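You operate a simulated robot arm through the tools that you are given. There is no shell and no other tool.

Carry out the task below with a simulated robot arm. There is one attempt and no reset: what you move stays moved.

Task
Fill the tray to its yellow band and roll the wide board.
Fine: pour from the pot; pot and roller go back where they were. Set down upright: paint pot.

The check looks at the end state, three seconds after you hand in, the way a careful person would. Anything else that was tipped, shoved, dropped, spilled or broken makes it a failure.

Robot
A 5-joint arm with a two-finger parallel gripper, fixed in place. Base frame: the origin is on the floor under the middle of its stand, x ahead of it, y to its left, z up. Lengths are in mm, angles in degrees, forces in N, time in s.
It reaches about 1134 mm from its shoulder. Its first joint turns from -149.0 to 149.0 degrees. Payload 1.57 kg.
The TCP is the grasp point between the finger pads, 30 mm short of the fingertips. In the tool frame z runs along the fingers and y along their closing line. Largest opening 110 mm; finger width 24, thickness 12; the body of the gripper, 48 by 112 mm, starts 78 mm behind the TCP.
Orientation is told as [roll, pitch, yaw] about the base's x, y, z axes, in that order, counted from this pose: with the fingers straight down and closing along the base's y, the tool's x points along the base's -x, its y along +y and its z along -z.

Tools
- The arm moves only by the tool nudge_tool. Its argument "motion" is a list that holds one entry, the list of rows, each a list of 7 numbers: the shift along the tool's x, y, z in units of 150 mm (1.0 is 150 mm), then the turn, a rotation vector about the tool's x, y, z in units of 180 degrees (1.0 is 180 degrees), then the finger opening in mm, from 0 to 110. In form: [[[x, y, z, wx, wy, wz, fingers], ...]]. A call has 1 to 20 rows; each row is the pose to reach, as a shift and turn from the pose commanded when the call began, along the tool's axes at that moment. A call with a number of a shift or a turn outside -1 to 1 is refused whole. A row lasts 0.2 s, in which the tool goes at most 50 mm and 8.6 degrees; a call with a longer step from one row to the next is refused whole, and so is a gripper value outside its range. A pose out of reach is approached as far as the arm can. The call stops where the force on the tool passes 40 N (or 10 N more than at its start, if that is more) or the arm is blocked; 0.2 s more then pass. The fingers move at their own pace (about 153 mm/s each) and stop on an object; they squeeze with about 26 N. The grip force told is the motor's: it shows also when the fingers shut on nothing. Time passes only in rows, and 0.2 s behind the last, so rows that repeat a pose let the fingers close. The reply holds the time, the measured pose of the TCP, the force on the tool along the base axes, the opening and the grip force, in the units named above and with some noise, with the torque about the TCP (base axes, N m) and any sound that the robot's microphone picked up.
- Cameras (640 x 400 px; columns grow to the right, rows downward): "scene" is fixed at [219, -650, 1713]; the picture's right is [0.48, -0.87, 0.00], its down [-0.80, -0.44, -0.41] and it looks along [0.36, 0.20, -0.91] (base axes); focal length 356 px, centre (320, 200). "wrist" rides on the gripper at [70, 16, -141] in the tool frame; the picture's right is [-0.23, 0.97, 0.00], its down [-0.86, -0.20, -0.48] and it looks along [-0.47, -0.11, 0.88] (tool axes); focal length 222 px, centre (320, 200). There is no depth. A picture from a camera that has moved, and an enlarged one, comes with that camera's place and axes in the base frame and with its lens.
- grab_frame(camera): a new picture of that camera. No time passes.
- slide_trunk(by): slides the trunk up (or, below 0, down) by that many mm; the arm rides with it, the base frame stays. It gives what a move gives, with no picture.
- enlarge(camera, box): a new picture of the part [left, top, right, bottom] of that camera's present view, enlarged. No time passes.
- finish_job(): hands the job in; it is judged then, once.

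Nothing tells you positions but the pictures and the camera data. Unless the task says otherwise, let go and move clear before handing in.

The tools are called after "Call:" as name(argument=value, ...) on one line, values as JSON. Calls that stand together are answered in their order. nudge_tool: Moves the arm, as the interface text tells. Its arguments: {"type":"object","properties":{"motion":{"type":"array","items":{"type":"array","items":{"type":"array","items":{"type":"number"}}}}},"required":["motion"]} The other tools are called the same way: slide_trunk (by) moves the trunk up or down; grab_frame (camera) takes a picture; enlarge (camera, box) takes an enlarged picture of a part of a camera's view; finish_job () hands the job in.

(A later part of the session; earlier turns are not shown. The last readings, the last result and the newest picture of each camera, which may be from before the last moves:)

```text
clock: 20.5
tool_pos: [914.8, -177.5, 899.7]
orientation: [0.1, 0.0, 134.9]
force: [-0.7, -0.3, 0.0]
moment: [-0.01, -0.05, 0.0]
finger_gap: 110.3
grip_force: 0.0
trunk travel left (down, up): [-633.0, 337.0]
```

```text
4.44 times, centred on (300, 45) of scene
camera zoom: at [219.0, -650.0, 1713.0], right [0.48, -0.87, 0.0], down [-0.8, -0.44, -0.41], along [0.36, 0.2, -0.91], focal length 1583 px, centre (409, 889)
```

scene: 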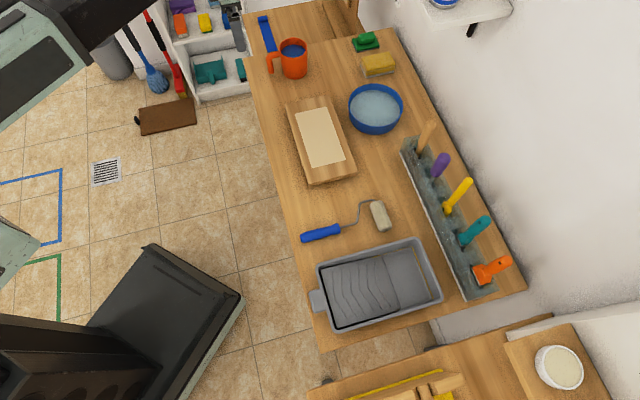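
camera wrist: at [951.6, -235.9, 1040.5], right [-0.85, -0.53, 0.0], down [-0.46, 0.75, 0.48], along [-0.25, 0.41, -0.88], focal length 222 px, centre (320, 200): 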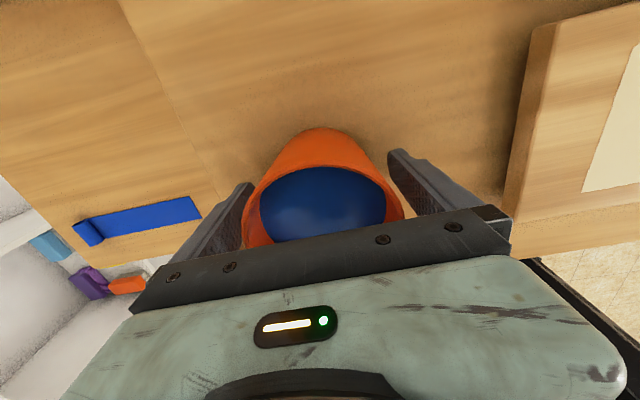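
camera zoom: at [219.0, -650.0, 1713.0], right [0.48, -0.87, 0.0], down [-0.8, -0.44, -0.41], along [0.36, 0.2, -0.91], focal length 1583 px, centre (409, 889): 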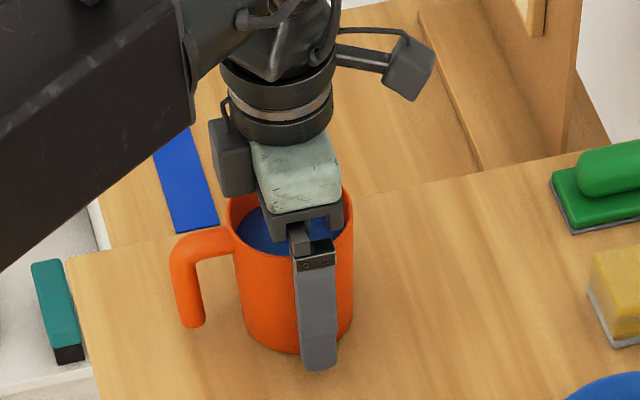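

The fingers straddle the mug with no contact. Now I close the grip.

Call:
nudge_tool(motion=[[[0, 0, 0, 0, 0, 0, 95], [0, 0, 0, 0, 0, 0, 88], [0, 0, 0, 0, 0, 0, 80], [0, 0, 0, 0, 0, 0, 60], [0, 0, 0, 0, 0, 0, 60]]])

Call:
enlarge(camera="scene", box=[240, 0, 360, 90])

```text
clock: 21.7
tool_pos: [913.6, -176.4, 899.8]
orientation: [0.1, 0.0, 134.9]
force: [0.5, -1.0, 0.6]
moment: [0.08, -0.01, 0.0]
finger_gap: 83.2
grip_force: 26.7
trunk travel left (down, up): [-633.0, 337.0]
```

```text
4.44 times, centred on (300, 45) of scene
camera zoom: at [219.0, -650.0, 1713.0], right [0.48, -0.87, 0.0], down [-0.8, -0.44, -0.41], along [0.36, 0.2, -0.91], focal length 1583 px, centre (409, 889)
```

zoom: 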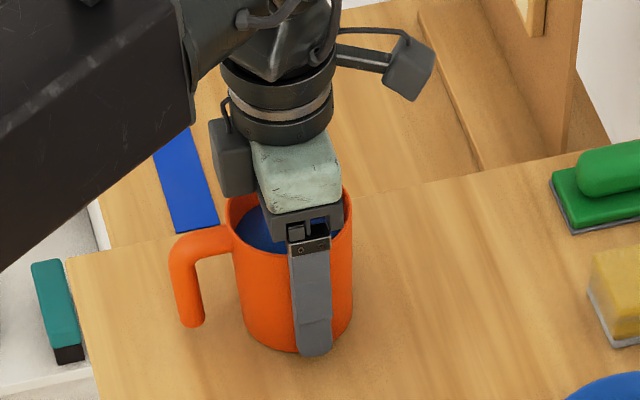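

The mug is gripped at 83.2 mm with 26.7 N. I'll lift it gently and check it.

Call:
slide_trunk(by=20)

Call:
slide_trunk(by=110)

Call:
grab_frame(camera="scene")

Call:
grab_frame(camera="wrist")

```text
clock: 22.3
tool_pos: [913.6, -176.7, 919.6]
orientation: [0.1, 0.1, 134.9]
force: [0.6, -0.3, -4.2]
moment: [-0.06, -0.04, -0.01]
finger_gap: 82.9
grip_force: 26.0
trunk travel left (down, up): [-653.0, 317.0]
```

```text
clock: 23.8
tool_pos: [914.3, -176.3, 1030.3]
orientation: [0.0, 0.0, 134.8]
force: [-0.5, -0.2, -4.3]
moment: [-0.08, -0.09, -0.01]
finger_gap: 83.1
grip_force: 25.8
trunk travel left (down, up): [-763.0, 207.0]
```

```text
taken
```

scene: 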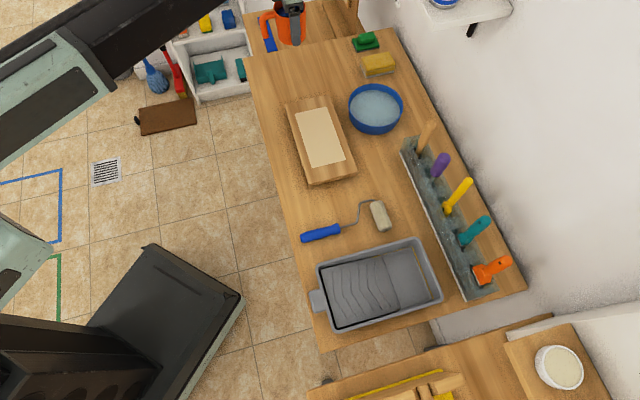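

```text
taken
camera wrist: at [952.2, -236.0, 1169.9], right [-0.85, -0.53, 0.0], down [-0.46, 0.75, 0.48], along [-0.25, 0.41, -0.88], focal length 222 px, centre (320, 200)
```

wrist: 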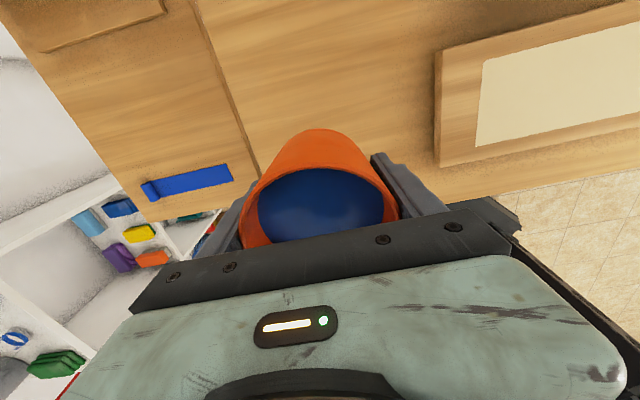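

The mug is lifted and weighs about 4.3 N with paint. I'll carry it upright toward the tray on the inner side of the bench, turning it slowly so the lip will face the robot.

Call:
nudge_tool(motion=[[[0.007, 0.125, 0, 0, 0, 0.0417, 60], [0.014, 0.25, 0, 0, 0, 0.0833, 60], [0.02, 0.375, 0, 0, 0, 0.125, 60], [0.027, 0.5, 0, 0, 0, 0.1667, 60], [0.034, 0.625, 0, 0, 0, 0.2083, 60], [0.04, 0.75, 0, 0, 0, 0.25, 60], [0.047, 0.875, 0, 0, 0, 0.2917, 60], [0.055, 1.0, 0, 0, 0, 0.3333, 60]]])

Call:
nudge_tool(motion=[[[0.119, 0.06, 0, 0, 0, 0.0417, 60], [0.238, 0.12, 0, 0, 0, 0.0833, 60], [0.357, 0.18, 0, 0, 0, 0.125, 60], [0.476, 0.24, 0, 0, 0, 0.1667, 60], [0.595, 0.3, 0, 0, 0, 0.2083, 60], [0.714, 0.36, 0, 0, 0, 0.25, 60], [0.833, 0.42, 0, 0, 0, 0.2917, 60], [0.951, 0.481, 0, 0, 0, 0.3333, 60]]])

Call:
grab_frame(camera="scene")

```text
clock: 25.6
tool_pos: [812.1, -288.6, 1028.3]
orientation: [-0.1, -0.1, 74.8]
force: [0.5, -0.3, -5.0]
moment: [-0.08, 0.0, 0.01]
finger_gap: 83.1
grip_force: 26.1
trunk travel left (down, up): [-763.0, 207.0]
```

```text
clock: 27.4
tool_pos: [707.1, -406.6, 1029.6]
orientation: [-0.1, 0.0, 14.6]
force: [0.5, 0.6, -4.6]
moment: [-0.03, 0.05, 0.01]
finger_gap: 82.8
grip_force: 25.5
trunk travel left (down, up): [-763.0, 207.0]
```

```text
taken
```

scene: 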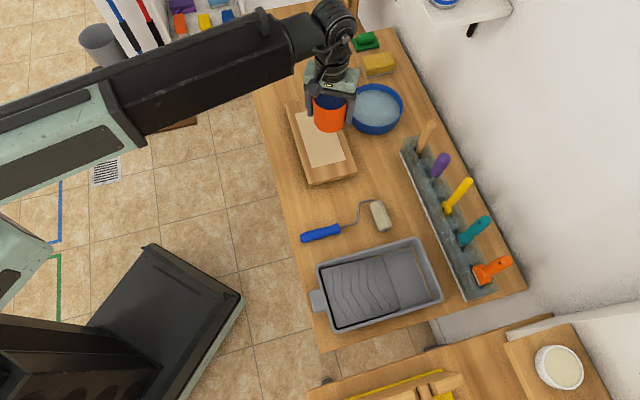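

The carry is smooth and the path is clear. I'll continue to just above the tray.

Call:
nudge_tool(motion=[[[0.086, -0.06, 0, 0, 0, 0.0417, 60], [0.171, -0.119, 0, 0, 0, 0.0833, 60], [0.257, -0.178, 0, 0, 0, 0.125, 60], [0.343, -0.238, 0, 0, 0, 0.1667, 60], [0.429, -0.297, 0, 0, 0, 0.2083, 60], [0.514, -0.356, 0, 0, 0, 0.25, 60], [0.6, -0.416, 0, 0, 0, 0.2917, 60], [0.686, -0.475, 0, 0, 0, 0.3311, 60]]])

Call:
nudge_tool(motion=[[[-0.01, -0.12, 0, 0, 0, 0, 60], [-0.02, -0.24, 0, 0, 0, 0, 60], [-0.03, -0.36, 0, 0, 0, 0, 60], [-0.04, -0.48, 0, 0, 0, 0, 60], [-0.05, -0.6, 0, 0, 0, 0, 60], [-0.06, -0.72, 0, 0, 0, 0, 60], [-0.069, -0.832, 0, 0, 0, 0, 60]]])

Call:
grab_frame(camera="scene")

Call:
grab_frame(camera="wrist")

```text
clock: 29.2
tool_pos: [624.3, -503.0, 1028.6]
orientation: [0.0, 0.0, -44.9]
force: [0.0, 0.2, -5.4]
moment: [0.1, 0.07, -0.02]
finger_gap: 83.1
grip_force: 26.4
trunk travel left (down, up): [-763.0, 207.0]
```

```text
clock: 30.8
tool_pos: [544.8, -596.8, 1029.0]
orientation: [0.0, 0.1, -44.8]
force: [0.0, -0.6, -4.1]
moment: [0.08, 0.0, 0.0]
finger_gap: 82.7
grip_force: 25.6
trunk travel left (down, up): [-763.0, 207.0]
```

```text
taken
```

scene: 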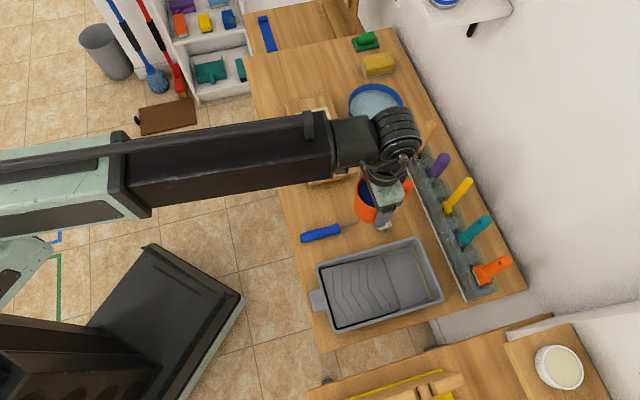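

```text
taken
camera wrist: at [506.9, -536.1, 1170.3], right [0.85, 0.53, 0.0], down [0.47, -0.74, 0.48], along [0.25, -0.4, -0.88], focal length 222 px, centre (320, 200)
```

wrist: 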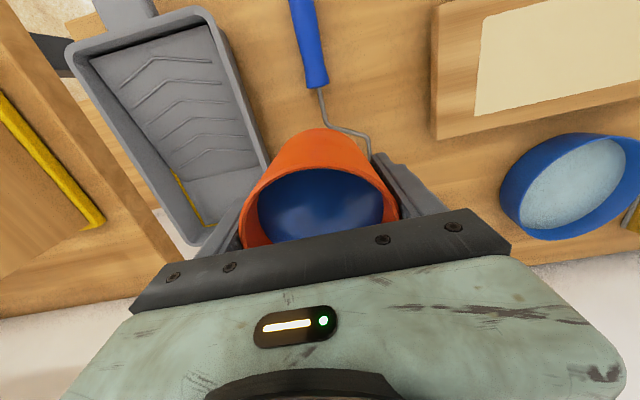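

The tray is ahead and the path is clear. I'll make the last carry leg to the pour position above the well end.

Call:
nudge_tool(motion=[[[-0.075, -0.125, 0, 0, 0, 0, 60], [-0.15, -0.25, 0, 0, 0, 0, 60], [-0.225, -0.375, 0, 0, 0, 0, 60], [-0.3, -0.5, 0, 0, 0, 0, 60], [-0.375, -0.625, 0, 0, 0, 0, 60], [-0.45, -0.75, 0, 0, 0, 0, 60], [-0.525, -0.875, 0, 0, 0, 0, 60], [-0.6, -1.0, 0, 0, 0, 0, 60]]])

Call:
grab_frame(camera="scene")

Call:
grab_frame(camera="wrist")

```text
clock: 32.6
tool_pos: [504.3, -768.9, 1029.9]
orientation: [-0.1, 0.0, -44.8]
force: [-0.3, 0.2, -3.6]
moment: [0.06, 0.05, 0.01]
finger_gap: 83.1
grip_force: 26.1
trunk travel left (down, up): [-763.0, 207.0]
```

```text
taken
```

scene: 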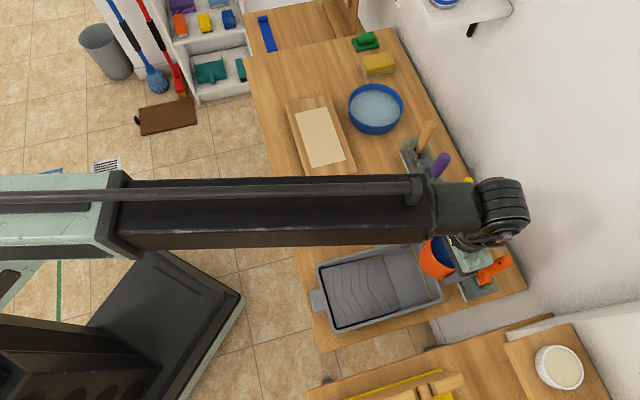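

```text
taken
camera wrist: at [466.4, -707.5, 1170.2], right [0.85, 0.53, 0.0], down [0.47, -0.74, 0.48], along [0.25, -0.4, -0.88], focal length 222 px, centre (320, 200)
```

wrist: 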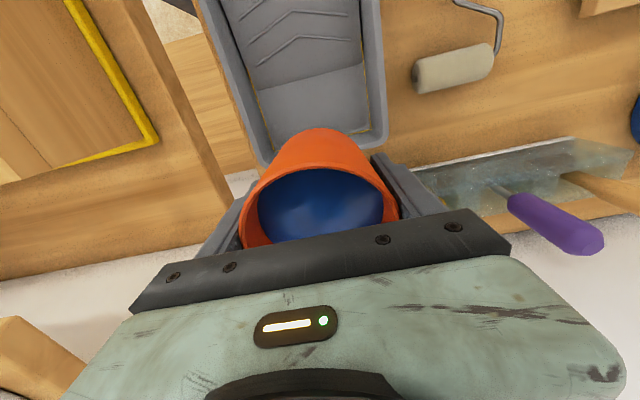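

The mug is aligned with the tray, so I'll tilt it to 25°, which is before any flow should start. Then I'll lower the trunk so the lip gets closer to the tray.

Call:
nudge_tool(motion=[[[0, 0, -0.0058, 0, -0.0278, 0, 60], [0, 0, -0.0231, 0, -0.0556, 0, 60], [0, 0, -0.0518, 0, -0.0833, 0, 60], [0, 0, -0.0917, 0, -0.1111, 0, 60], [0, 0, -0.1424, 0, -0.1389, 0, 60]]])

Call:
grab_frame(camera="wrist")

Call:
grab_frame(camera="scene")

```text
clock: 33.8
tool_pos: [503.9, -768.6, 1052.8]
orientation: [0.0, -25.1, -44.8]
force: [0.1, 0.0, -4.8]
moment: [0.06, 0.06, 0.0]
finger_gap: 82.9
grip_force: 25.9
trunk travel left (down, up): [-763.0, 207.0]
```

```text
taken
camera wrist: at [427.6, -669.5, 1149.9], right [0.83, 0.55, 0.1], down [0.27, -0.55, 0.79], along [0.49, -0.64, -0.6], focal length 222 px, centre (320, 200)
```

wrist: 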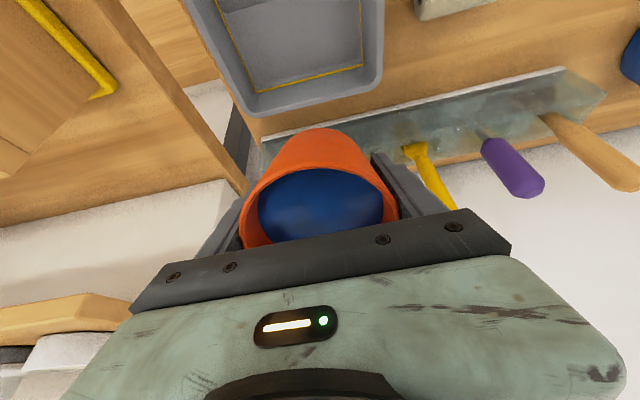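

```text
taken
```

scene: 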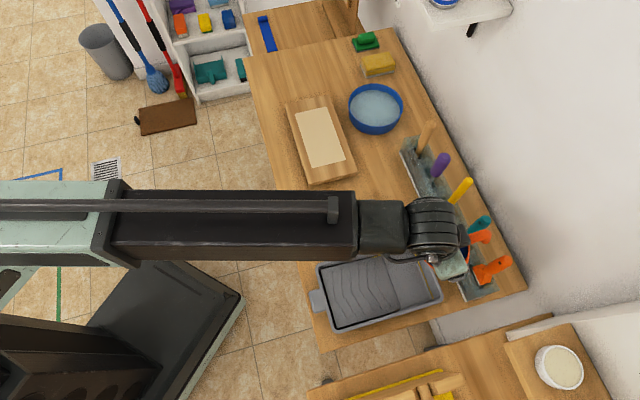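

The wrist camera sees the well and yellow band clearly, and my projected landing point is inside the well near the ramp foot. I'll lower the trunk 70 mm to shorten the drop.

Call:
slide_trunk(by=-40)

Call:
slide_trunk(by=-30)

Call:
grab_frame(camera="wrist")

Call:
enlarge(camera="scene", box=[300, 200, 540, 350])

```text
clock: 34.6
tool_pos: [503.4, -770.3, 1012.3]
orientation: [0.0, -24.9, -44.6]
force: [-0.4, -0.1, -4.6]
moment: [0.05, 0.07, 0.02]
finger_gap: 82.8
grip_force: 26.6
trunk travel left (down, up): [-723.0, 247.0]
```

```text
clock: 35.3
tool_pos: [504.8, -769.6, 981.5]
orientation: [0.0, -25.0, -44.7]
force: [0.1, 0.6, -4.1]
moment: [0.05, 0.1, 0.0]
finger_gap: 82.8
grip_force: 26.2
trunk travel left (down, up): [-693.0, 277.0]
```

```text
taken
camera wrist: at [427.8, -669.5, 1079.9], right [0.83, 0.55, 0.1], down [0.27, -0.55, 0.79], along [0.49, -0.63, -0.6], focal length 222 px, centre (320, 200)
```

wrist: 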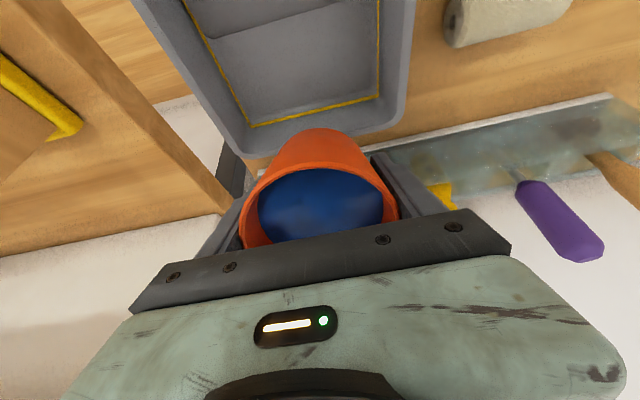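

```text
2.67 times, centred on (420, 275) of scene
camera zoom: at [219.0, -650.0, 1713.0], right [0.48, -0.87, 0.0], down [-0.8, -0.44, -0.41], along [0.36, 0.2, -0.91], focal length 950 px, centre (53, 0)
```

zoom: 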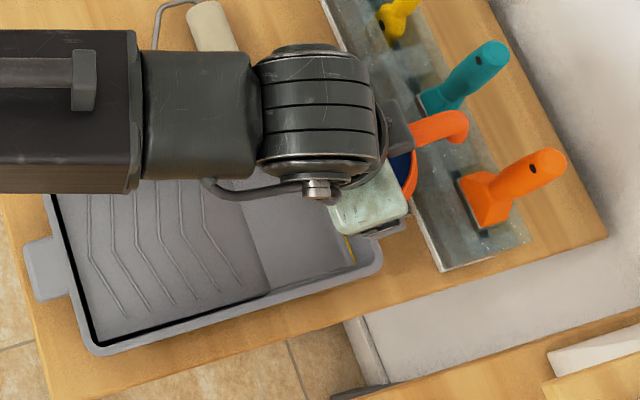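

Everything looks clear. I'll tilt slowly to 33° and watch for the first flow.

Call:
nudge_tool(motion=[[[-0.015, 0, -0.0322, 0, -0.0167, 0, 60], [-0.0316, 0, -0.0677, 0, -0.0333, 0, 60], [-0.0434, 0, -0.093, 0, -0.0444, 0, 60], [-0.0434, 0, -0.093, 0, -0.0444, 0, 60], [-0.0434, 0, -0.093, 0, -0.0444, 0, 60]]])

Call:
grab_frame(camera="wrist")

Call:
enlarge(camera="scene", box=[300, 200, 540, 350])

```text
clock: 36.5
tool_pos: [503.9, -768.0, 998.0]
orientation: [0.0, -32.8, -44.7]
force: [0.1, -0.4, -4.5]
moment: [0.05, 0.06, -0.01]
finger_gap: 83.1
grip_force: 25.7
trunk travel left (down, up): [-693.0, 277.0]
```

```text
taken
camera wrist: at [419.0, -660.7, 1077.9], right [0.82, 0.56, 0.12], down [0.19, -0.47, 0.87], along [0.54, -0.69, -0.49], focal length 222 px, centre (320, 200)
```

wrist: 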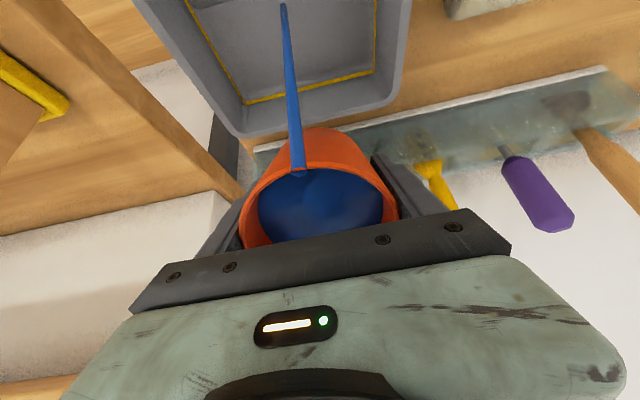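

```text
2.67 times, centred on (420, 275) of scene
camera zoom: at [219.0, -650.0, 1713.0], right [0.48, -0.87, 0.0], down [-0.8, -0.44, -0.41], along [0.36, 0.2, -0.91], focal length 950 px, centre (53, 0)
```

zoom: 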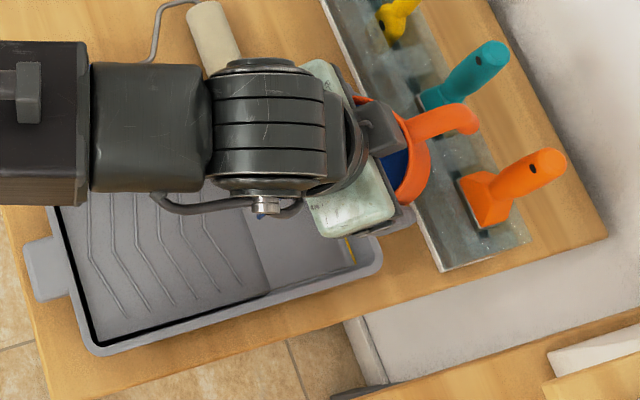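

The paint is flowing in a thin stream that lands in the well. I'll hold this tilt and watch.

Call:
nudge_tool(motion=[[[0, 0, 0, 0, 0, 0, 60], [0, 0, 0, 0, 0, 0, 60], [0, 0, 0, 0, 0, 0, 60], [0, 0, 0, 0, 0, 0, 60], [0, 0, 0, 0, 0, 0, 60]]])

Call:
grab_frame(camera="wrist")

Call:
enlarge(camera="scene", box=[340, 250, 460, 325])

```text
clock: 37.7
tool_pos: [503.8, -768.8, 998.3]
orientation: [0.1, -32.8, -44.9]
force: [0.2, 0.3, -4.8]
moment: [0.07, 0.04, 0.02]
finger_gap: 83.0
grip_force: 25.9
trunk travel left (down, up): [-693.0, 277.0]
```

```text
taken
camera wrist: at [419.0, -660.7, 1077.9], right [0.82, 0.56, 0.12], down [0.19, -0.47, 0.87], along [0.54, -0.69, -0.49], focal length 222 px, centre (320, 200)
```

wrist: 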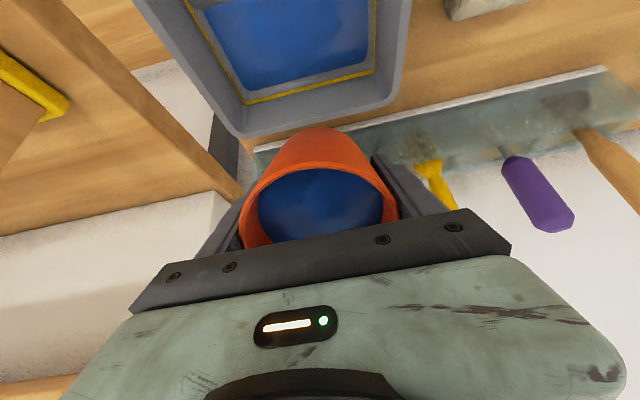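

```text
5.33 times, centred on (400, 288) of scene
camera zoom: at [219.0, -650.0, 1713.0], right [0.48, -0.87, 0.0], down [-0.8, -0.44, -0.41], along [0.36, 0.2, -0.91], focal length 1899 px, centre (-107, -267)
```

zoom: 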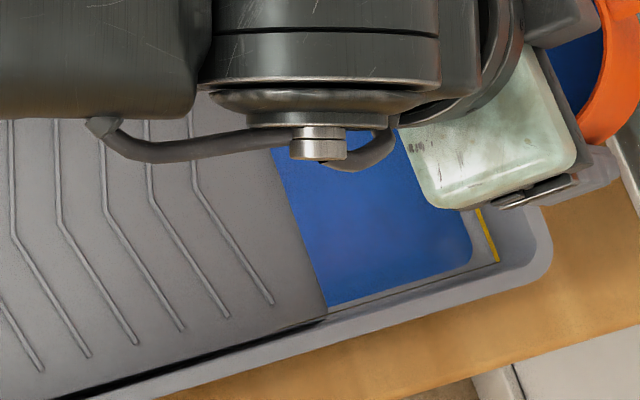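

The flow stopped at this tilt and the paint covers the well floor, still below the band. I'll zoom in on the level.

Call:
enlarge(camera="wrist", box=[180, 0, 420, 140])

```text
2.67 times, centred on (300, 70) of wrist
camera zoom: at [419.0, -660.7, 1077.9], right [0.82, 0.56, 0.12], down [0.19, -0.47, 0.87], along [0.54, -0.69, -0.49], focal length 592 px, centre (373, 547)
```

zoom: 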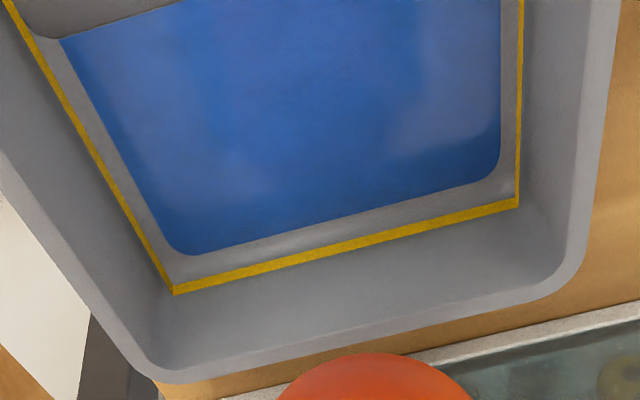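

The level is thin so far, with the band roughly 10 mm higher. I'll lower the lip a little and pour more by tilting to 40°.

Call:
slide_trunk(by=-22)

Call:
nudge_tool(motion=[[[-0.0162, 0, -0.0249, 0, -0.0111, 0, 60], [-0.0374, 0, -0.0576, 0, -0.025, 0, 60], [-0.0603, 0, -0.0928, 0, -0.0389, 0, 60], [-0.0603, 0, -0.0928, 0, -0.0389, 0, 60], [-0.0603, 0, -0.0928, 0, -0.0389, 0, 60], [-0.0603, 0, -0.0928, 0, -0.0389, 0, 60], [-0.0603, 0, -0.0928, 0, -0.0389, 0, 60]]])

Call:
grab_frame(camera="wrist")

Call:
enlarge(camera="scene", box=[340, 250, 460, 325])

```text
clock: 38.4
tool_pos: [503.2, -769.3, 975.0]
orientation: [0.0, -32.8, -44.8]
force: [0.3, -0.2, -4.4]
moment: [0.03, 0.06, 0.0]
finger_gap: 83.0
grip_force: 25.6
trunk travel left (down, up): [-671.0, 299.0]
```

```text
clock: 40.0
tool_pos: [503.1, -770.5, 993.0]
orientation: [0.0, -39.8, -44.8]
force: [-1.6, 0.8, -4.1]
moment: [0.02, 0.04, 0.0]
finger_gap: 83.1
grip_force: 25.3
trunk travel left (down, up): [-671.0, 299.0]
```

```text
taken
camera wrist: at [412.6, -656.2, 1056.0], right [0.81, 0.57, 0.15], down [0.11, -0.39, 0.92], along [0.58, -0.72, -0.38], focal length 222 px, centre (320, 200)
```

wrist: 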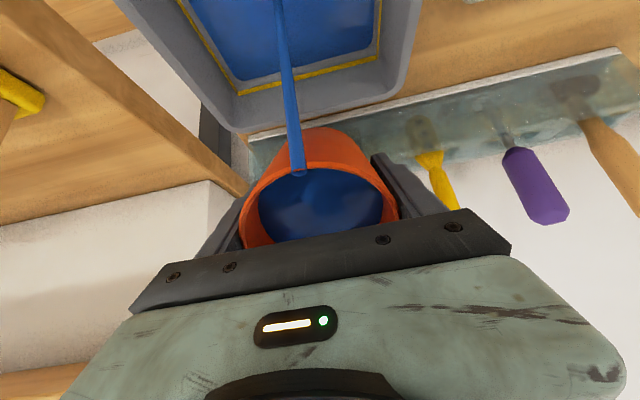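

```text
5.33 times, centred on (400, 288) of scene
camera zoom: at [219.0, -650.0, 1713.0], right [0.48, -0.87, 0.0], down [-0.8, -0.44, -0.41], along [0.36, 0.2, -0.91], focal length 1899 px, centre (-107, -267)
```

zoom: 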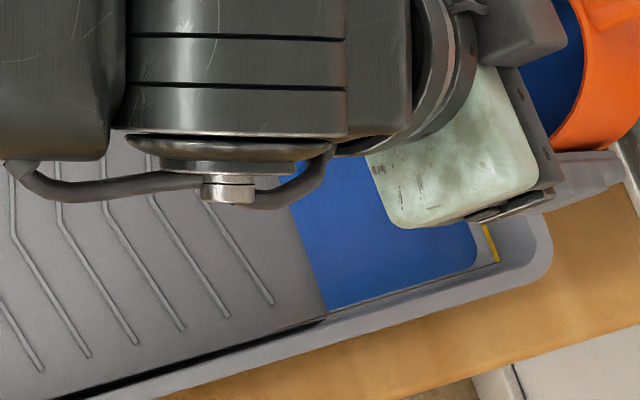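

Still flowing at 40°. I'll hold until the stream stops.

Call:
nudge_tool(motion=[[[0, 0, 0, 0, 0, 0, 60], [0, 0, 0, 0, 0, 0, 60], [0, 0, 0, 0, 0, 0, 60], [0, 0, 0, 0, 0, 0, 60], [0, 0, 0, 0, 0, 0, 60], [0, 0, 0, 0, 0, 0, 60], [0, 0, 0, 0, 0, 0, 60], [0, 0, 0, 0, 0, 0, 60]]])

Call:
grab_frame(camera="wrist")

Call:
enlarge(camera="wrist", box=[160, 0, 420, 140])

Call:
enlarge(camera="scene", box=[340, 250, 460, 325])

```text
clock: 41.8
tool_pos: [504.2, -771.0, 992.3]
orientation: [0.1, -39.8, -44.8]
force: [0.2, 0.2, -4.4]
moment: [0.04, 0.02, -0.04]
finger_gap: 83.0
grip_force: 26.5
trunk travel left (down, up): [-671.0, 299.0]
```

```text
taken
camera wrist: at [412.6, -656.2, 1056.0], right [0.81, 0.57, 0.15], down [0.11, -0.39, 0.92], along [0.58, -0.72, -0.38], focal length 222 px, centre (320, 200)
```

wrist: 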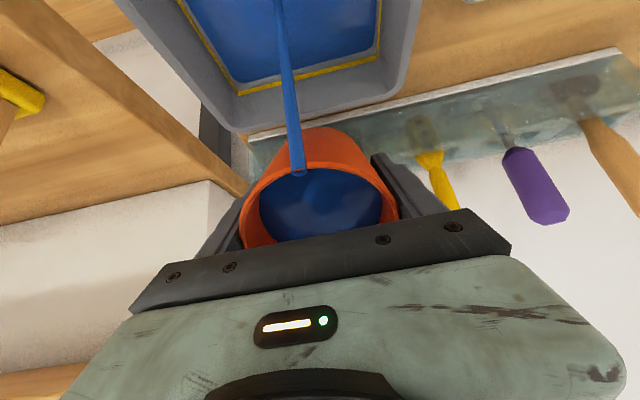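

```text
2.46 times, centred on (290, 70) of wrist
camera zoom: at [412.6, -656.2, 1056.0], right [0.81, 0.57, 0.15], down [0.11, -0.39, 0.92], along [0.58, -0.72, -0.38], focal length 547 px, centre (394, 520)
```

zoom: 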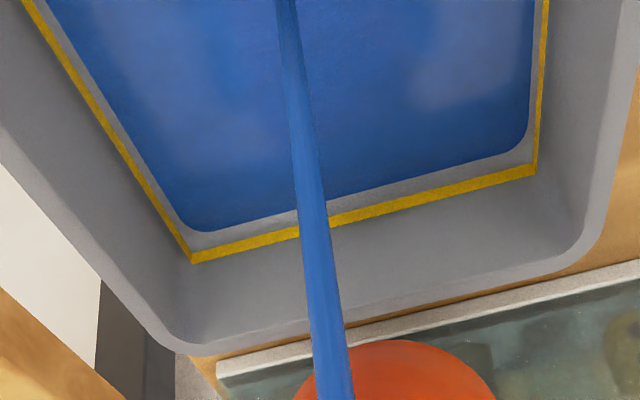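

```text
5.33 times, centred on (400, 288) of scene
camera zoom: at [219.0, -650.0, 1713.0], right [0.48, -0.87, 0.0], down [-0.8, -0.44, -0.41], along [0.36, 0.2, -0.91], focal length 1899 px, centre (-107, -267)
```

zoom: 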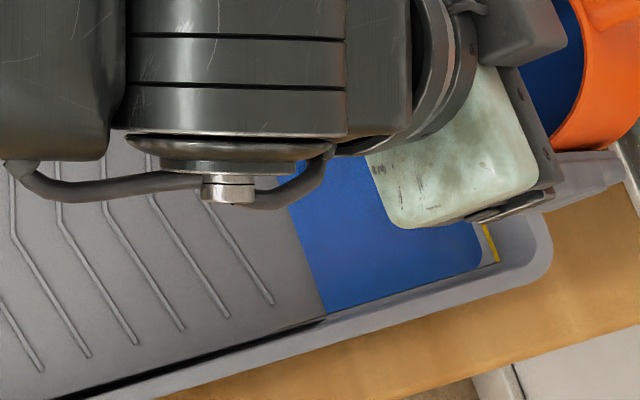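

The level is rising toward the band and the stream is still running. I'll hold in shorter steps.

Call:
nudge_tool(motion=[[[0, 0, 0, 0, 0, 0, 60], [0, 0, 0, 0, 0, 0, 60], [0, 0, 0, 0, 0, 0, 60], [0, 0, 0, 0, 0, 0, 60]]])

Call:
enlarge(camera="wrist", box=[160, 0, 420, 140])

Call:
enlarge(camera="scene", box=[340, 250, 460, 325])

```text
clock: 42.8
tool_pos: [503.4, -770.3, 992.7]
orientation: [0.1, -39.8, -44.9]
force: [0.1, -0.8, -3.9]
moment: [0.07, 0.02, 0.01]
finger_gap: 83.1
grip_force: 25.7
trunk travel left (down, up): [-671.0, 299.0]
```

```text
2.46 times, centred on (290, 70) of wrist
camera zoom: at [412.6, -656.2, 1056.0], right [0.81, 0.57, 0.15], down [0.11, -0.39, 0.92], along [0.58, -0.72, -0.38], focal length 547 px, centre (394, 520)
```

zoom: 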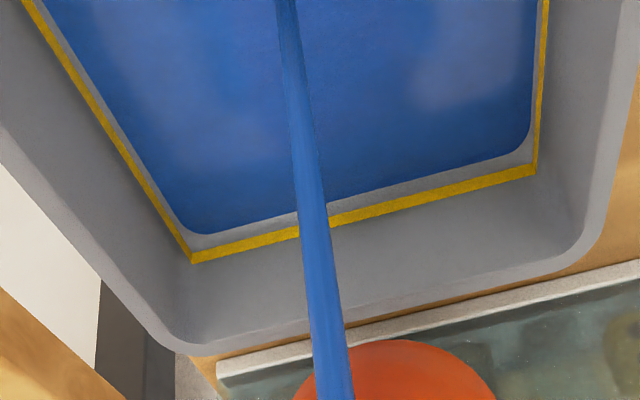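

```text
5.33 times, centred on (400, 288) of scene
camera zoom: at [219.0, -650.0, 1713.0], right [0.48, -0.87, 0.0], down [-0.8, -0.44, -0.41], along [0.36, 0.2, -0.91], focal length 1899 px, centre (-107, -267)
```

zoom: 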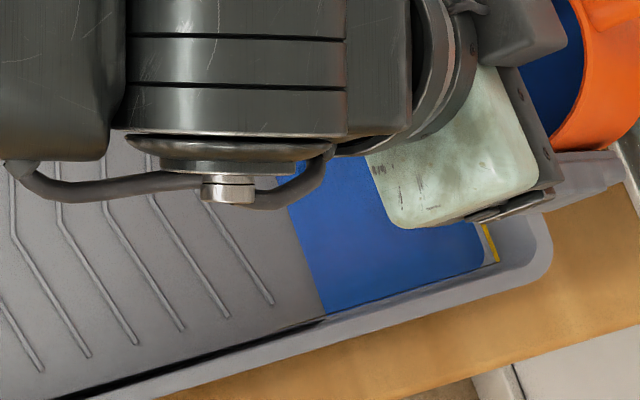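

Call:
nudge_tool(motion=[[[0, 0, 0, 0, 0, 0, 60], [0, 0, 0, 0, 0, 0, 60], [0, 0, 0, 0, 0, 0, 60], [0, 0, 0, 0, 0, 0, 60], [0, 0, 0, 0, 0, 0, 60], [0, 0, 0, 0, 0, 0, 60], [0, 0, 0, 0, 0, 0, 60], [0, 0, 0, 0, 0, 0, 60], [0, 0, 0, 0, 0, 0, 60], [0, 0, 0, 0, 0, 0, 60]]])

Call:
grab_frame(camera="wrist")

Call:
enlarge(camera="wrist", box=[160, 0, 420, 140])

```text
clock: 45.0
tool_pos: [502.7, -771.3, 992.2]
orientation: [0.0, -39.8, -44.8]
force: [0.3, 0.3, -4.4]
moment: [0.05, 0.06, -0.03]
finger_gap: 83.1
grip_force: 26.7
trunk travel left (down, up): [-671.0, 299.0]
```

```text
taken
camera wrist: at [412.6, -656.2, 1056.0], right [0.81, 0.57, 0.15], down [0.11, -0.39, 0.92], along [0.58, -0.72, -0.38], focal length 222 px, centre (320, 200)
```

wrist: 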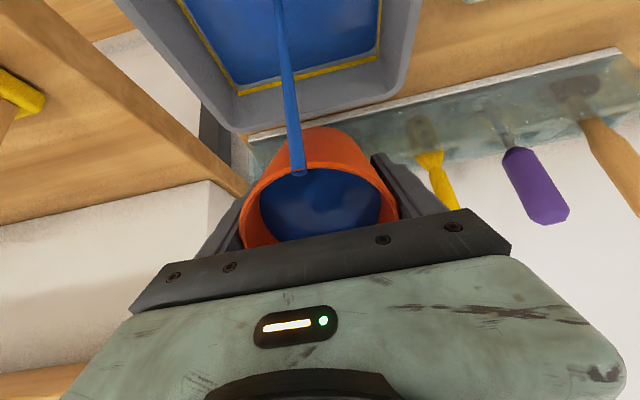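

```text
2.46 times, centred on (290, 70) of wrist
camera zoom: at [412.6, -656.2, 1056.0], right [0.81, 0.57, 0.15], down [0.11, -0.39, 0.92], along [0.58, -0.72, -0.38], focal length 547 px, centre (394, 520)
```

zoom: 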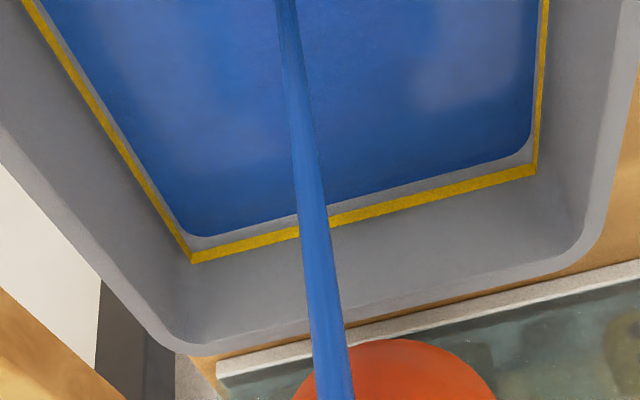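

Call:
nudge_tool(motion=[[[0, 0, 0, 0, 0, 0, 60], [0, 0, 0, 0, 0, 0, 60], [0, 0, 0, 0, 0, 0, 60], [0, 0, 0, 0, 0, 0, 60], [0, 0, 0, 0, 0, 0, 60], [0, 0, 0, 0, 0, 0, 60], [0, 0, 0, 0, 0, 0, 60], [0, 0, 0, 0, 0, 0, 60], [0, 0, 0, 0, 0, 0, 60], [0, 0, 0, 0, 0, 0, 60], [0, 0, 0, 0, 0, 0, 60], [0, 0, 0, 0, 0, 0, 60], [0, 0, 0, 0, 0, 0, 60], [0, 0, 0, 0, 0, 0, 60], [0, 0, 0, 0, 0, 0, 60]]])

Call:
enlarge(camera="wrist", box=[160, 0, 420, 140])

Call:
enlarge(camera="wrist", box=[200, 60, 360, 120])

```text
clock: 48.2
tool_pos: [504.2, -770.8, 993.7]
orientation: [0.1, -39.7, -44.8]
force: [0.3, 0.2, -3.7]
moment: [0.03, 0.03, 0.01]
finger_gap: 83.0
grip_force: 25.8
trunk travel left (down, up): [-671.0, 299.0]
```

```text
2.46 times, centred on (290, 70) of wrist
camera zoom: at [412.6, -656.2, 1056.0], right [0.81, 0.57, 0.15], down [0.11, -0.39, 0.92], along [0.58, -0.72, -0.38], focal length 547 px, centre (394, 520)
```

zoom: 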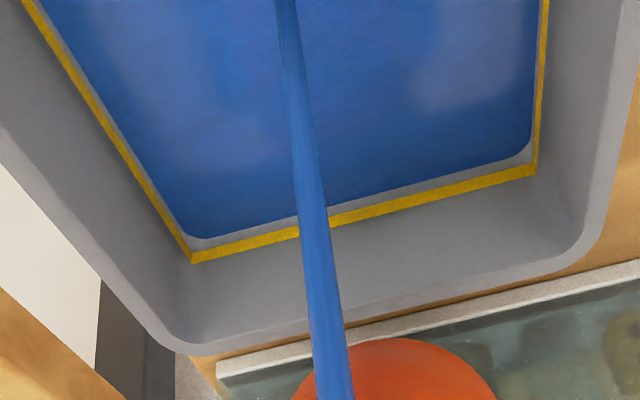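

```text
4.00 times, centred on (280, 90) of wrist
camera zoom: at [412.6, -656.2, 1056.0], right [0.81, 0.57, 0.15], down [0.11, -0.39, 0.92], along [0.58, -0.72, -0.38], focal length 888 px, centre (480, 640)
```

zoom: 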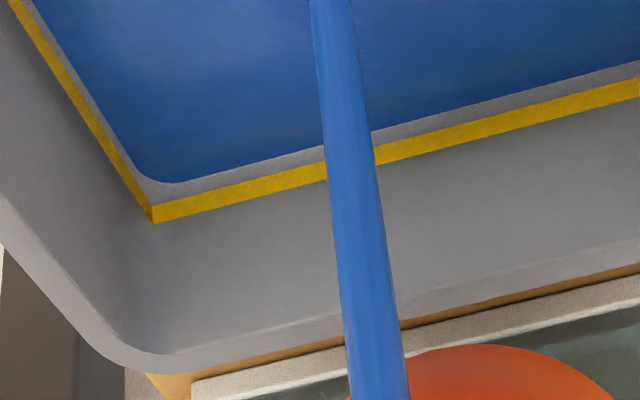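

The level is nearing the band's lower edge and the flow has slowed. I'll tilt slightly to 44° and watch closely.

Call:
nudge_tool(motion=[[[-0.0245, 0, -0.0294, 0, -0.0122, 0, 60], [-0.0478, 0, -0.0573, 0, -0.0233, 0, 60], [-0.0478, 0, -0.0573, 0, -0.0233, 0, 60], [-0.0478, 0, -0.0573, 0, -0.0233, 0, 60], [-0.0478, 0, -0.0573, 0, -0.0233, 0, 60], [-0.0478, 0, -0.0573, 0, -0.0233, 0, 60]]])

Call:
enlarge(camera="wrist", box=[160, 0, 420, 140])

Call:
enlarge(camera="wrist", box=[200, 50, 360, 110])

```text
clock: 49.6
tool_pos: [503.4, -769.2, 1004.3]
orientation: [0.1, -43.9, -44.8]
force: [0.4, -0.2, -4.3]
moment: [0.05, 0.01, -0.04]
finger_gap: 83.0
grip_force: 25.7
trunk travel left (down, up): [-671.0, 299.0]
```

```text
2.46 times, centred on (290, 70) of wrist
camera zoom: at [410.0, -651.6, 1057.0], right [0.8, 0.58, 0.16], down [0.06, -0.34, 0.94], along [0.59, -0.74, -0.31], focal length 547 px, centre (394, 520)
```

zoom: 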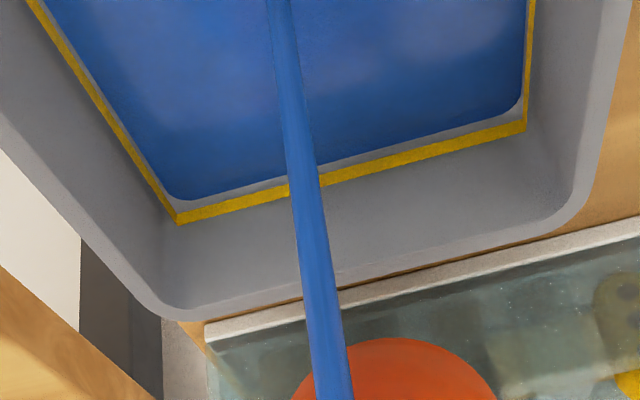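

```text
4.00 times, centred on (280, 80) of wrist
camera zoom: at [410.0, -651.6, 1057.0], right [0.8, 0.58, 0.16], down [0.06, -0.34, 0.94], along [0.59, -0.74, -0.31], focal length 888 px, centre (480, 680)
```

zoom: 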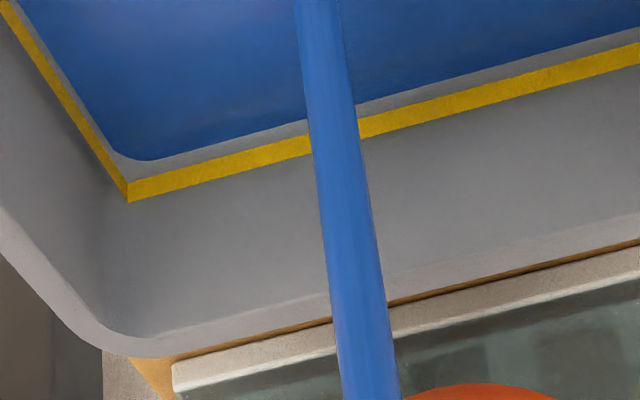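

Call:
nudge_tool(motion=[[[0, 0, 0, 0, 0, 0, 60], [0, 0, 0, 0, 0, 0, 60], [0, 0, 0, 0, 0, 0, 60], [0, 0, 0, 0, 0, 0, 60], [0, 0, 0, 0, 0, 0, 60], [0, 0, 0, 0, 0, 0, 60]]])

Call:
enlarge(camera="wrist", box=[200, 50, 360, 110])

Call:
enlarge(camera="scene", box=[340, 250, 460, 325])

```text
clock: 51.0
tool_pos: [503.8, -768.6, 1003.4]
orientation: [0.1, -43.9, -44.8]
force: [1.0, -0.1, -4.2]
moment: [0.06, 0.03, -0.03]
finger_gap: 83.1
grip_force: 26.1
trunk travel left (down, up): [-671.0, 299.0]
```

```text
4.00 times, centred on (280, 80) of wrist
camera zoom: at [410.0, -651.6, 1057.0], right [0.8, 0.58, 0.16], down [0.06, -0.34, 0.94], along [0.59, -0.74, -0.31], focal length 888 px, centre (480, 680)
```

zoom: 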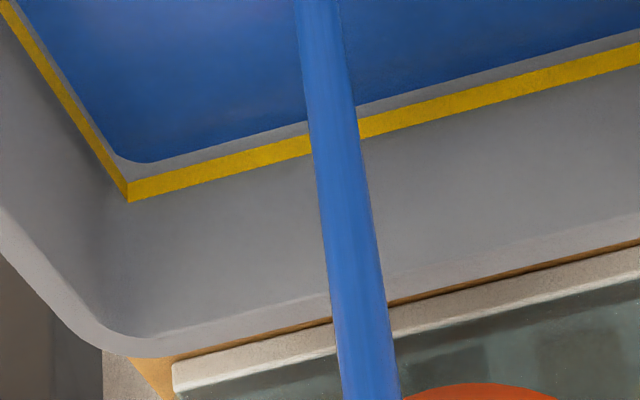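

```text
5.33 times, centred on (400, 288) of scene
camera zoom: at [219.0, -650.0, 1713.0], right [0.48, -0.87, 0.0], down [-0.8, -0.44, -0.41], along [0.36, 0.2, -0.91], focal length 1899 px, centre (-107, -267)
```

zoom: 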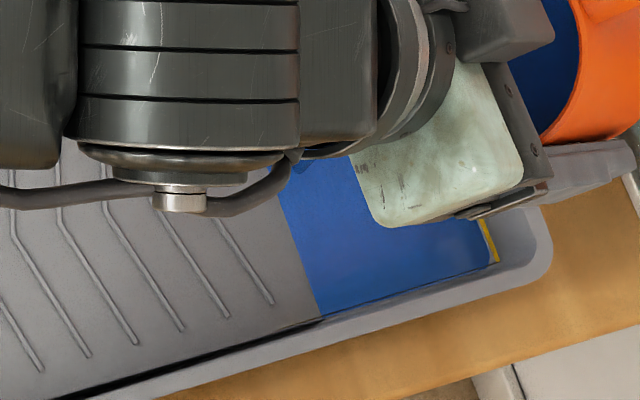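

Call:
nudge_tool(motion=[[[0, 0, 0, 0, 0, 0, 60], [0, 0, 0, 0, 0, 0, 60], [0, 0, 0, 0, 0, 0, 60], [0, 0, 0, 0, 0, 0, 60], [0, 0, 0, 0, 0, 0, 60], [0, 0, 0, 0, 0, 0, 60], [0, 0, 0, 0, 0, 0, 60], [0, 0, 0, 0, 0, 0, 60], [0, 0, 0, 0, 0, 0, 60], [0, 0, 0, 0, 0, 0, 60]]])

Call:
enlarge(camera="wrist", box=[200, 50, 360, 110])

Call:
enlarge(camera="wrist", box=[160, 0, 420, 140])

```text
clock: 53.2
tool_pos: [503.7, -768.9, 1004.3]
orientation: [0.2, -43.9, -44.8]
force: [0.2, 0.9, -5.1]
moment: [0.06, 0.07, -0.05]
finger_gap: 82.8
grip_force: 25.8
trunk travel left (down, up): [-671.0, 299.0]
```

```text
4.00 times, centred on (280, 80) of wrist
camera zoom: at [410.0, -651.6, 1057.0], right [0.8, 0.58, 0.16], down [0.06, -0.34, 0.94], along [0.59, -0.74, -0.31], focal length 888 px, centre (480, 680)
```

zoom: 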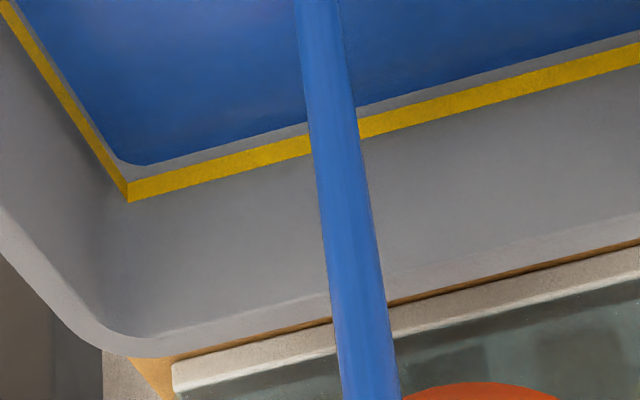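

```text
2.46 times, centred on (290, 70) of wrist
camera zoom: at [410.0, -651.6, 1057.0], right [0.8, 0.58, 0.16], down [0.06, -0.34, 0.94], along [0.59, -0.74, -0.31], focal length 547 px, centre (394, 520)
```

zoom: 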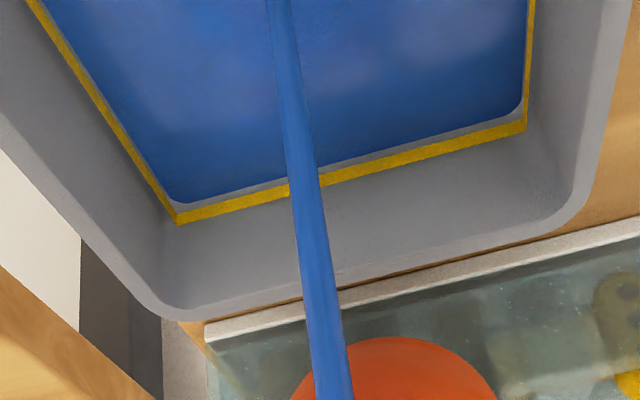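

Call:
nudge_tool(motion=[[[0, 0, 0, 0, 0, 0, 60], [0, 0, 0, 0, 0, 0, 60], [0, 0, 0, 0, 0, 0, 60], [0, 0, 0, 0, 0, 0, 60], [0, 0, 0, 0, 0, 0, 60], [0, 0, 0, 0, 0, 0, 60], [0, 0, 0, 0, 0, 0, 60], [0, 0, 0, 0, 0, 0, 60], [0, 0, 0, 0, 0, 0, 60], [0, 0, 0, 0, 0, 0, 60], [0, 0, 0, 0, 0, 0, 60], [0, 0, 0, 0, 0, 0, 60], [0, 0, 0, 0, 0, 0, 60], [0, 0, 0, 0, 0, 0, 60], [0, 0, 0, 0, 0, 0, 60]]])

Call:
enlarge(camera="wrist", box=[200, 50, 360, 110])

Call:
enlarge(camera="wrist", box=[160, 0, 420, 140])

```text
clock: 56.4
tool_pos: [503.8, -768.7, 1004.1]
orientation: [0.1, -43.8, -44.7]
force: [0.2, 0.1, -4.0]
moment: [0.03, 0.09, -0.03]
finger_gap: 83.0
grip_force: 26.2
trunk travel left (down, up): [-671.0, 299.0]
```

```text
4.00 times, centred on (280, 80) of wrist
camera zoom: at [410.0, -651.6, 1057.0], right [0.8, 0.58, 0.16], down [0.06, -0.34, 0.94], along [0.59, -0.74, -0.31], focal length 888 px, centre (480, 680)
```

zoom: 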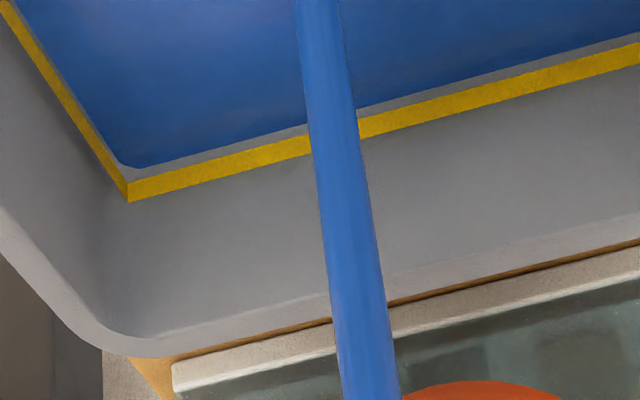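

```text
2.46 times, centred on (290, 70) of wrist
camera zoom: at [410.0, -651.6, 1057.0], right [0.8, 0.58, 0.16], down [0.06, -0.34, 0.94], along [0.59, -0.74, -0.31], focal length 547 px, centre (394, 520)
```

zoom: 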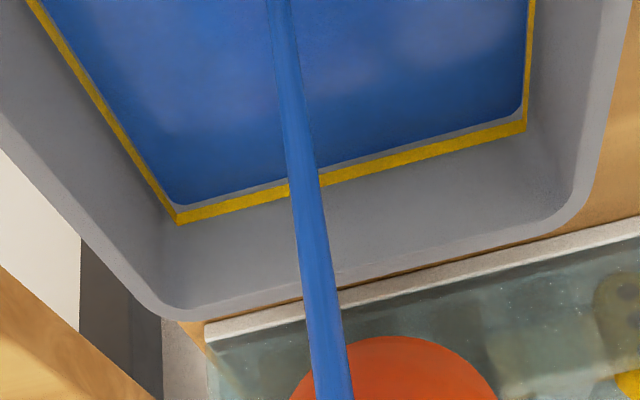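

The flow is tapering again just below the band. I'll lower 20 mm and tilt to 48°.

Call:
slide_trunk(by=-20)

Call:
nudge_tool(motion=[[[-0.0273, 0, -0.0283, 0, -0.0117, 0, 60], [-0.0541, 0, -0.0562, 0, -0.0228, 0, 60], [-0.0541, 0, -0.0562, 0, -0.0228, 0, 60], [-0.0541, 0, -0.0562, 0, -0.0228, 0, 60], [-0.0541, 0, -0.0562, 0, -0.0228, 0, 60], [-0.0541, 0, -0.0562, 0, -0.0228, 0, 60], [-0.0541, 0, -0.0562, 0, -0.0228, 0, 60]]])

Call:
grab_frame(camera="wrist")

Call:
enlarge(camera="wrist", box=[160, 0, 420, 140])

```text
clock: 57.1
tool_pos: [503.7, -769.1, 984.7]
orientation: [0.0, -44.0, -44.8]
force: [-0.4, -0.3, -4.0]
moment: [0.04, 0.04, -0.01]
finger_gap: 82.9
grip_force: 26.0
trunk travel left (down, up): [-651.0, 319.0]
```

```text
clock: 58.7
tool_pos: [504.3, -768.6, 997.4]
orientation: [0.2, -48.0, -44.8]
force: [0.8, 0.4, -3.8]
moment: [0.05, 0.02, 0.0]
finger_gap: 83.0
grip_force: 25.8
trunk travel left (down, up): [-651.0, 319.0]
```

```text
taken
camera wrist: at [407.5, -649.3, 1038.5], right [0.79, 0.58, 0.17], down [0.01, -0.29, 0.96], along [0.61, -0.76, -0.24], focal length 222 px, centre (320, 200)
```

wrist: 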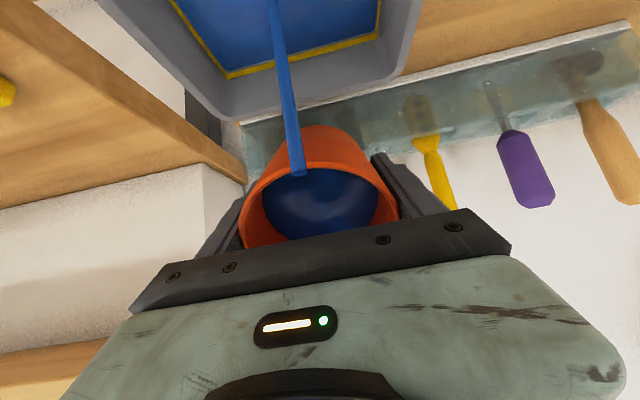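

```text
2.46 times, centred on (290, 70) of wrist
camera zoom: at [407.5, -649.3, 1038.5], right [0.79, 0.58, 0.17], down [0.01, -0.29, 0.96], along [0.61, -0.76, -0.24], focal length 547 px, centre (394, 520)
```

zoom: 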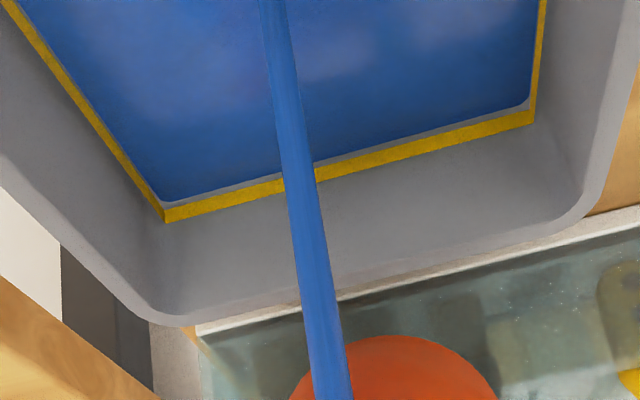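

Call:
enlarge(camera="wrist", box=[220, 40, 320, 100])

Call:
nudge_tool(motion=[[[0, 0, 0, 0, 0, 0, 60], [0, 0, 0, 0, 0, 0, 60], [0, 0, 0, 0, 0, 0, 60], [0, 0, 0, 0, 0, 0, 60], [0, 0, 0, 0, 0, 0, 60], [0, 0, 0, 0, 0, 0, 60]]])

Call:
enlarge(camera="wrist", box=[220, 40, 320, 100])

```text
6.40 times, centred on (270, 70) of wrist
camera zoom: at [407.5, -649.3, 1038.5], right [0.79, 0.58, 0.17], down [0.01, -0.29, 0.96], along [0.61, -0.76, -0.24], focal length 1422 px, centre (640, 1032)
```

zoom: 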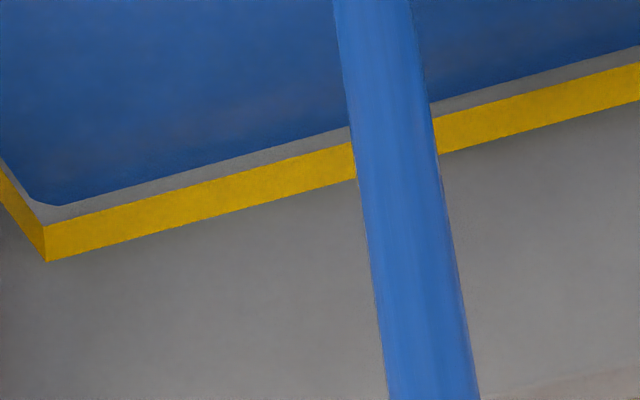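

```text
clock: 60.1
tool_pos: [503.4, -768.7, 996.6]
orientation: [0.0, -48.2, -44.7]
force: [-0.6, -0.5, -4.4]
moment: [0.01, 0.03, -0.02]
finger_gap: 83.2
grip_force: 26.3
trunk travel left (down, up): [-651.0, 319.0]
```

```text
6.40 times, centred on (270, 70) of wrist
camera zoom: at [407.5, -649.3, 1038.5], right [0.79, 0.58, 0.17], down [0.01, -0.29, 0.96], along [0.61, -0.76, -0.24], focal length 1422 px, centre (640, 1032)
```

zoom: 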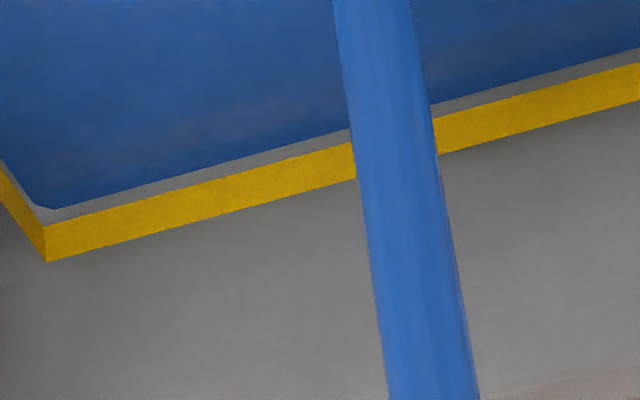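

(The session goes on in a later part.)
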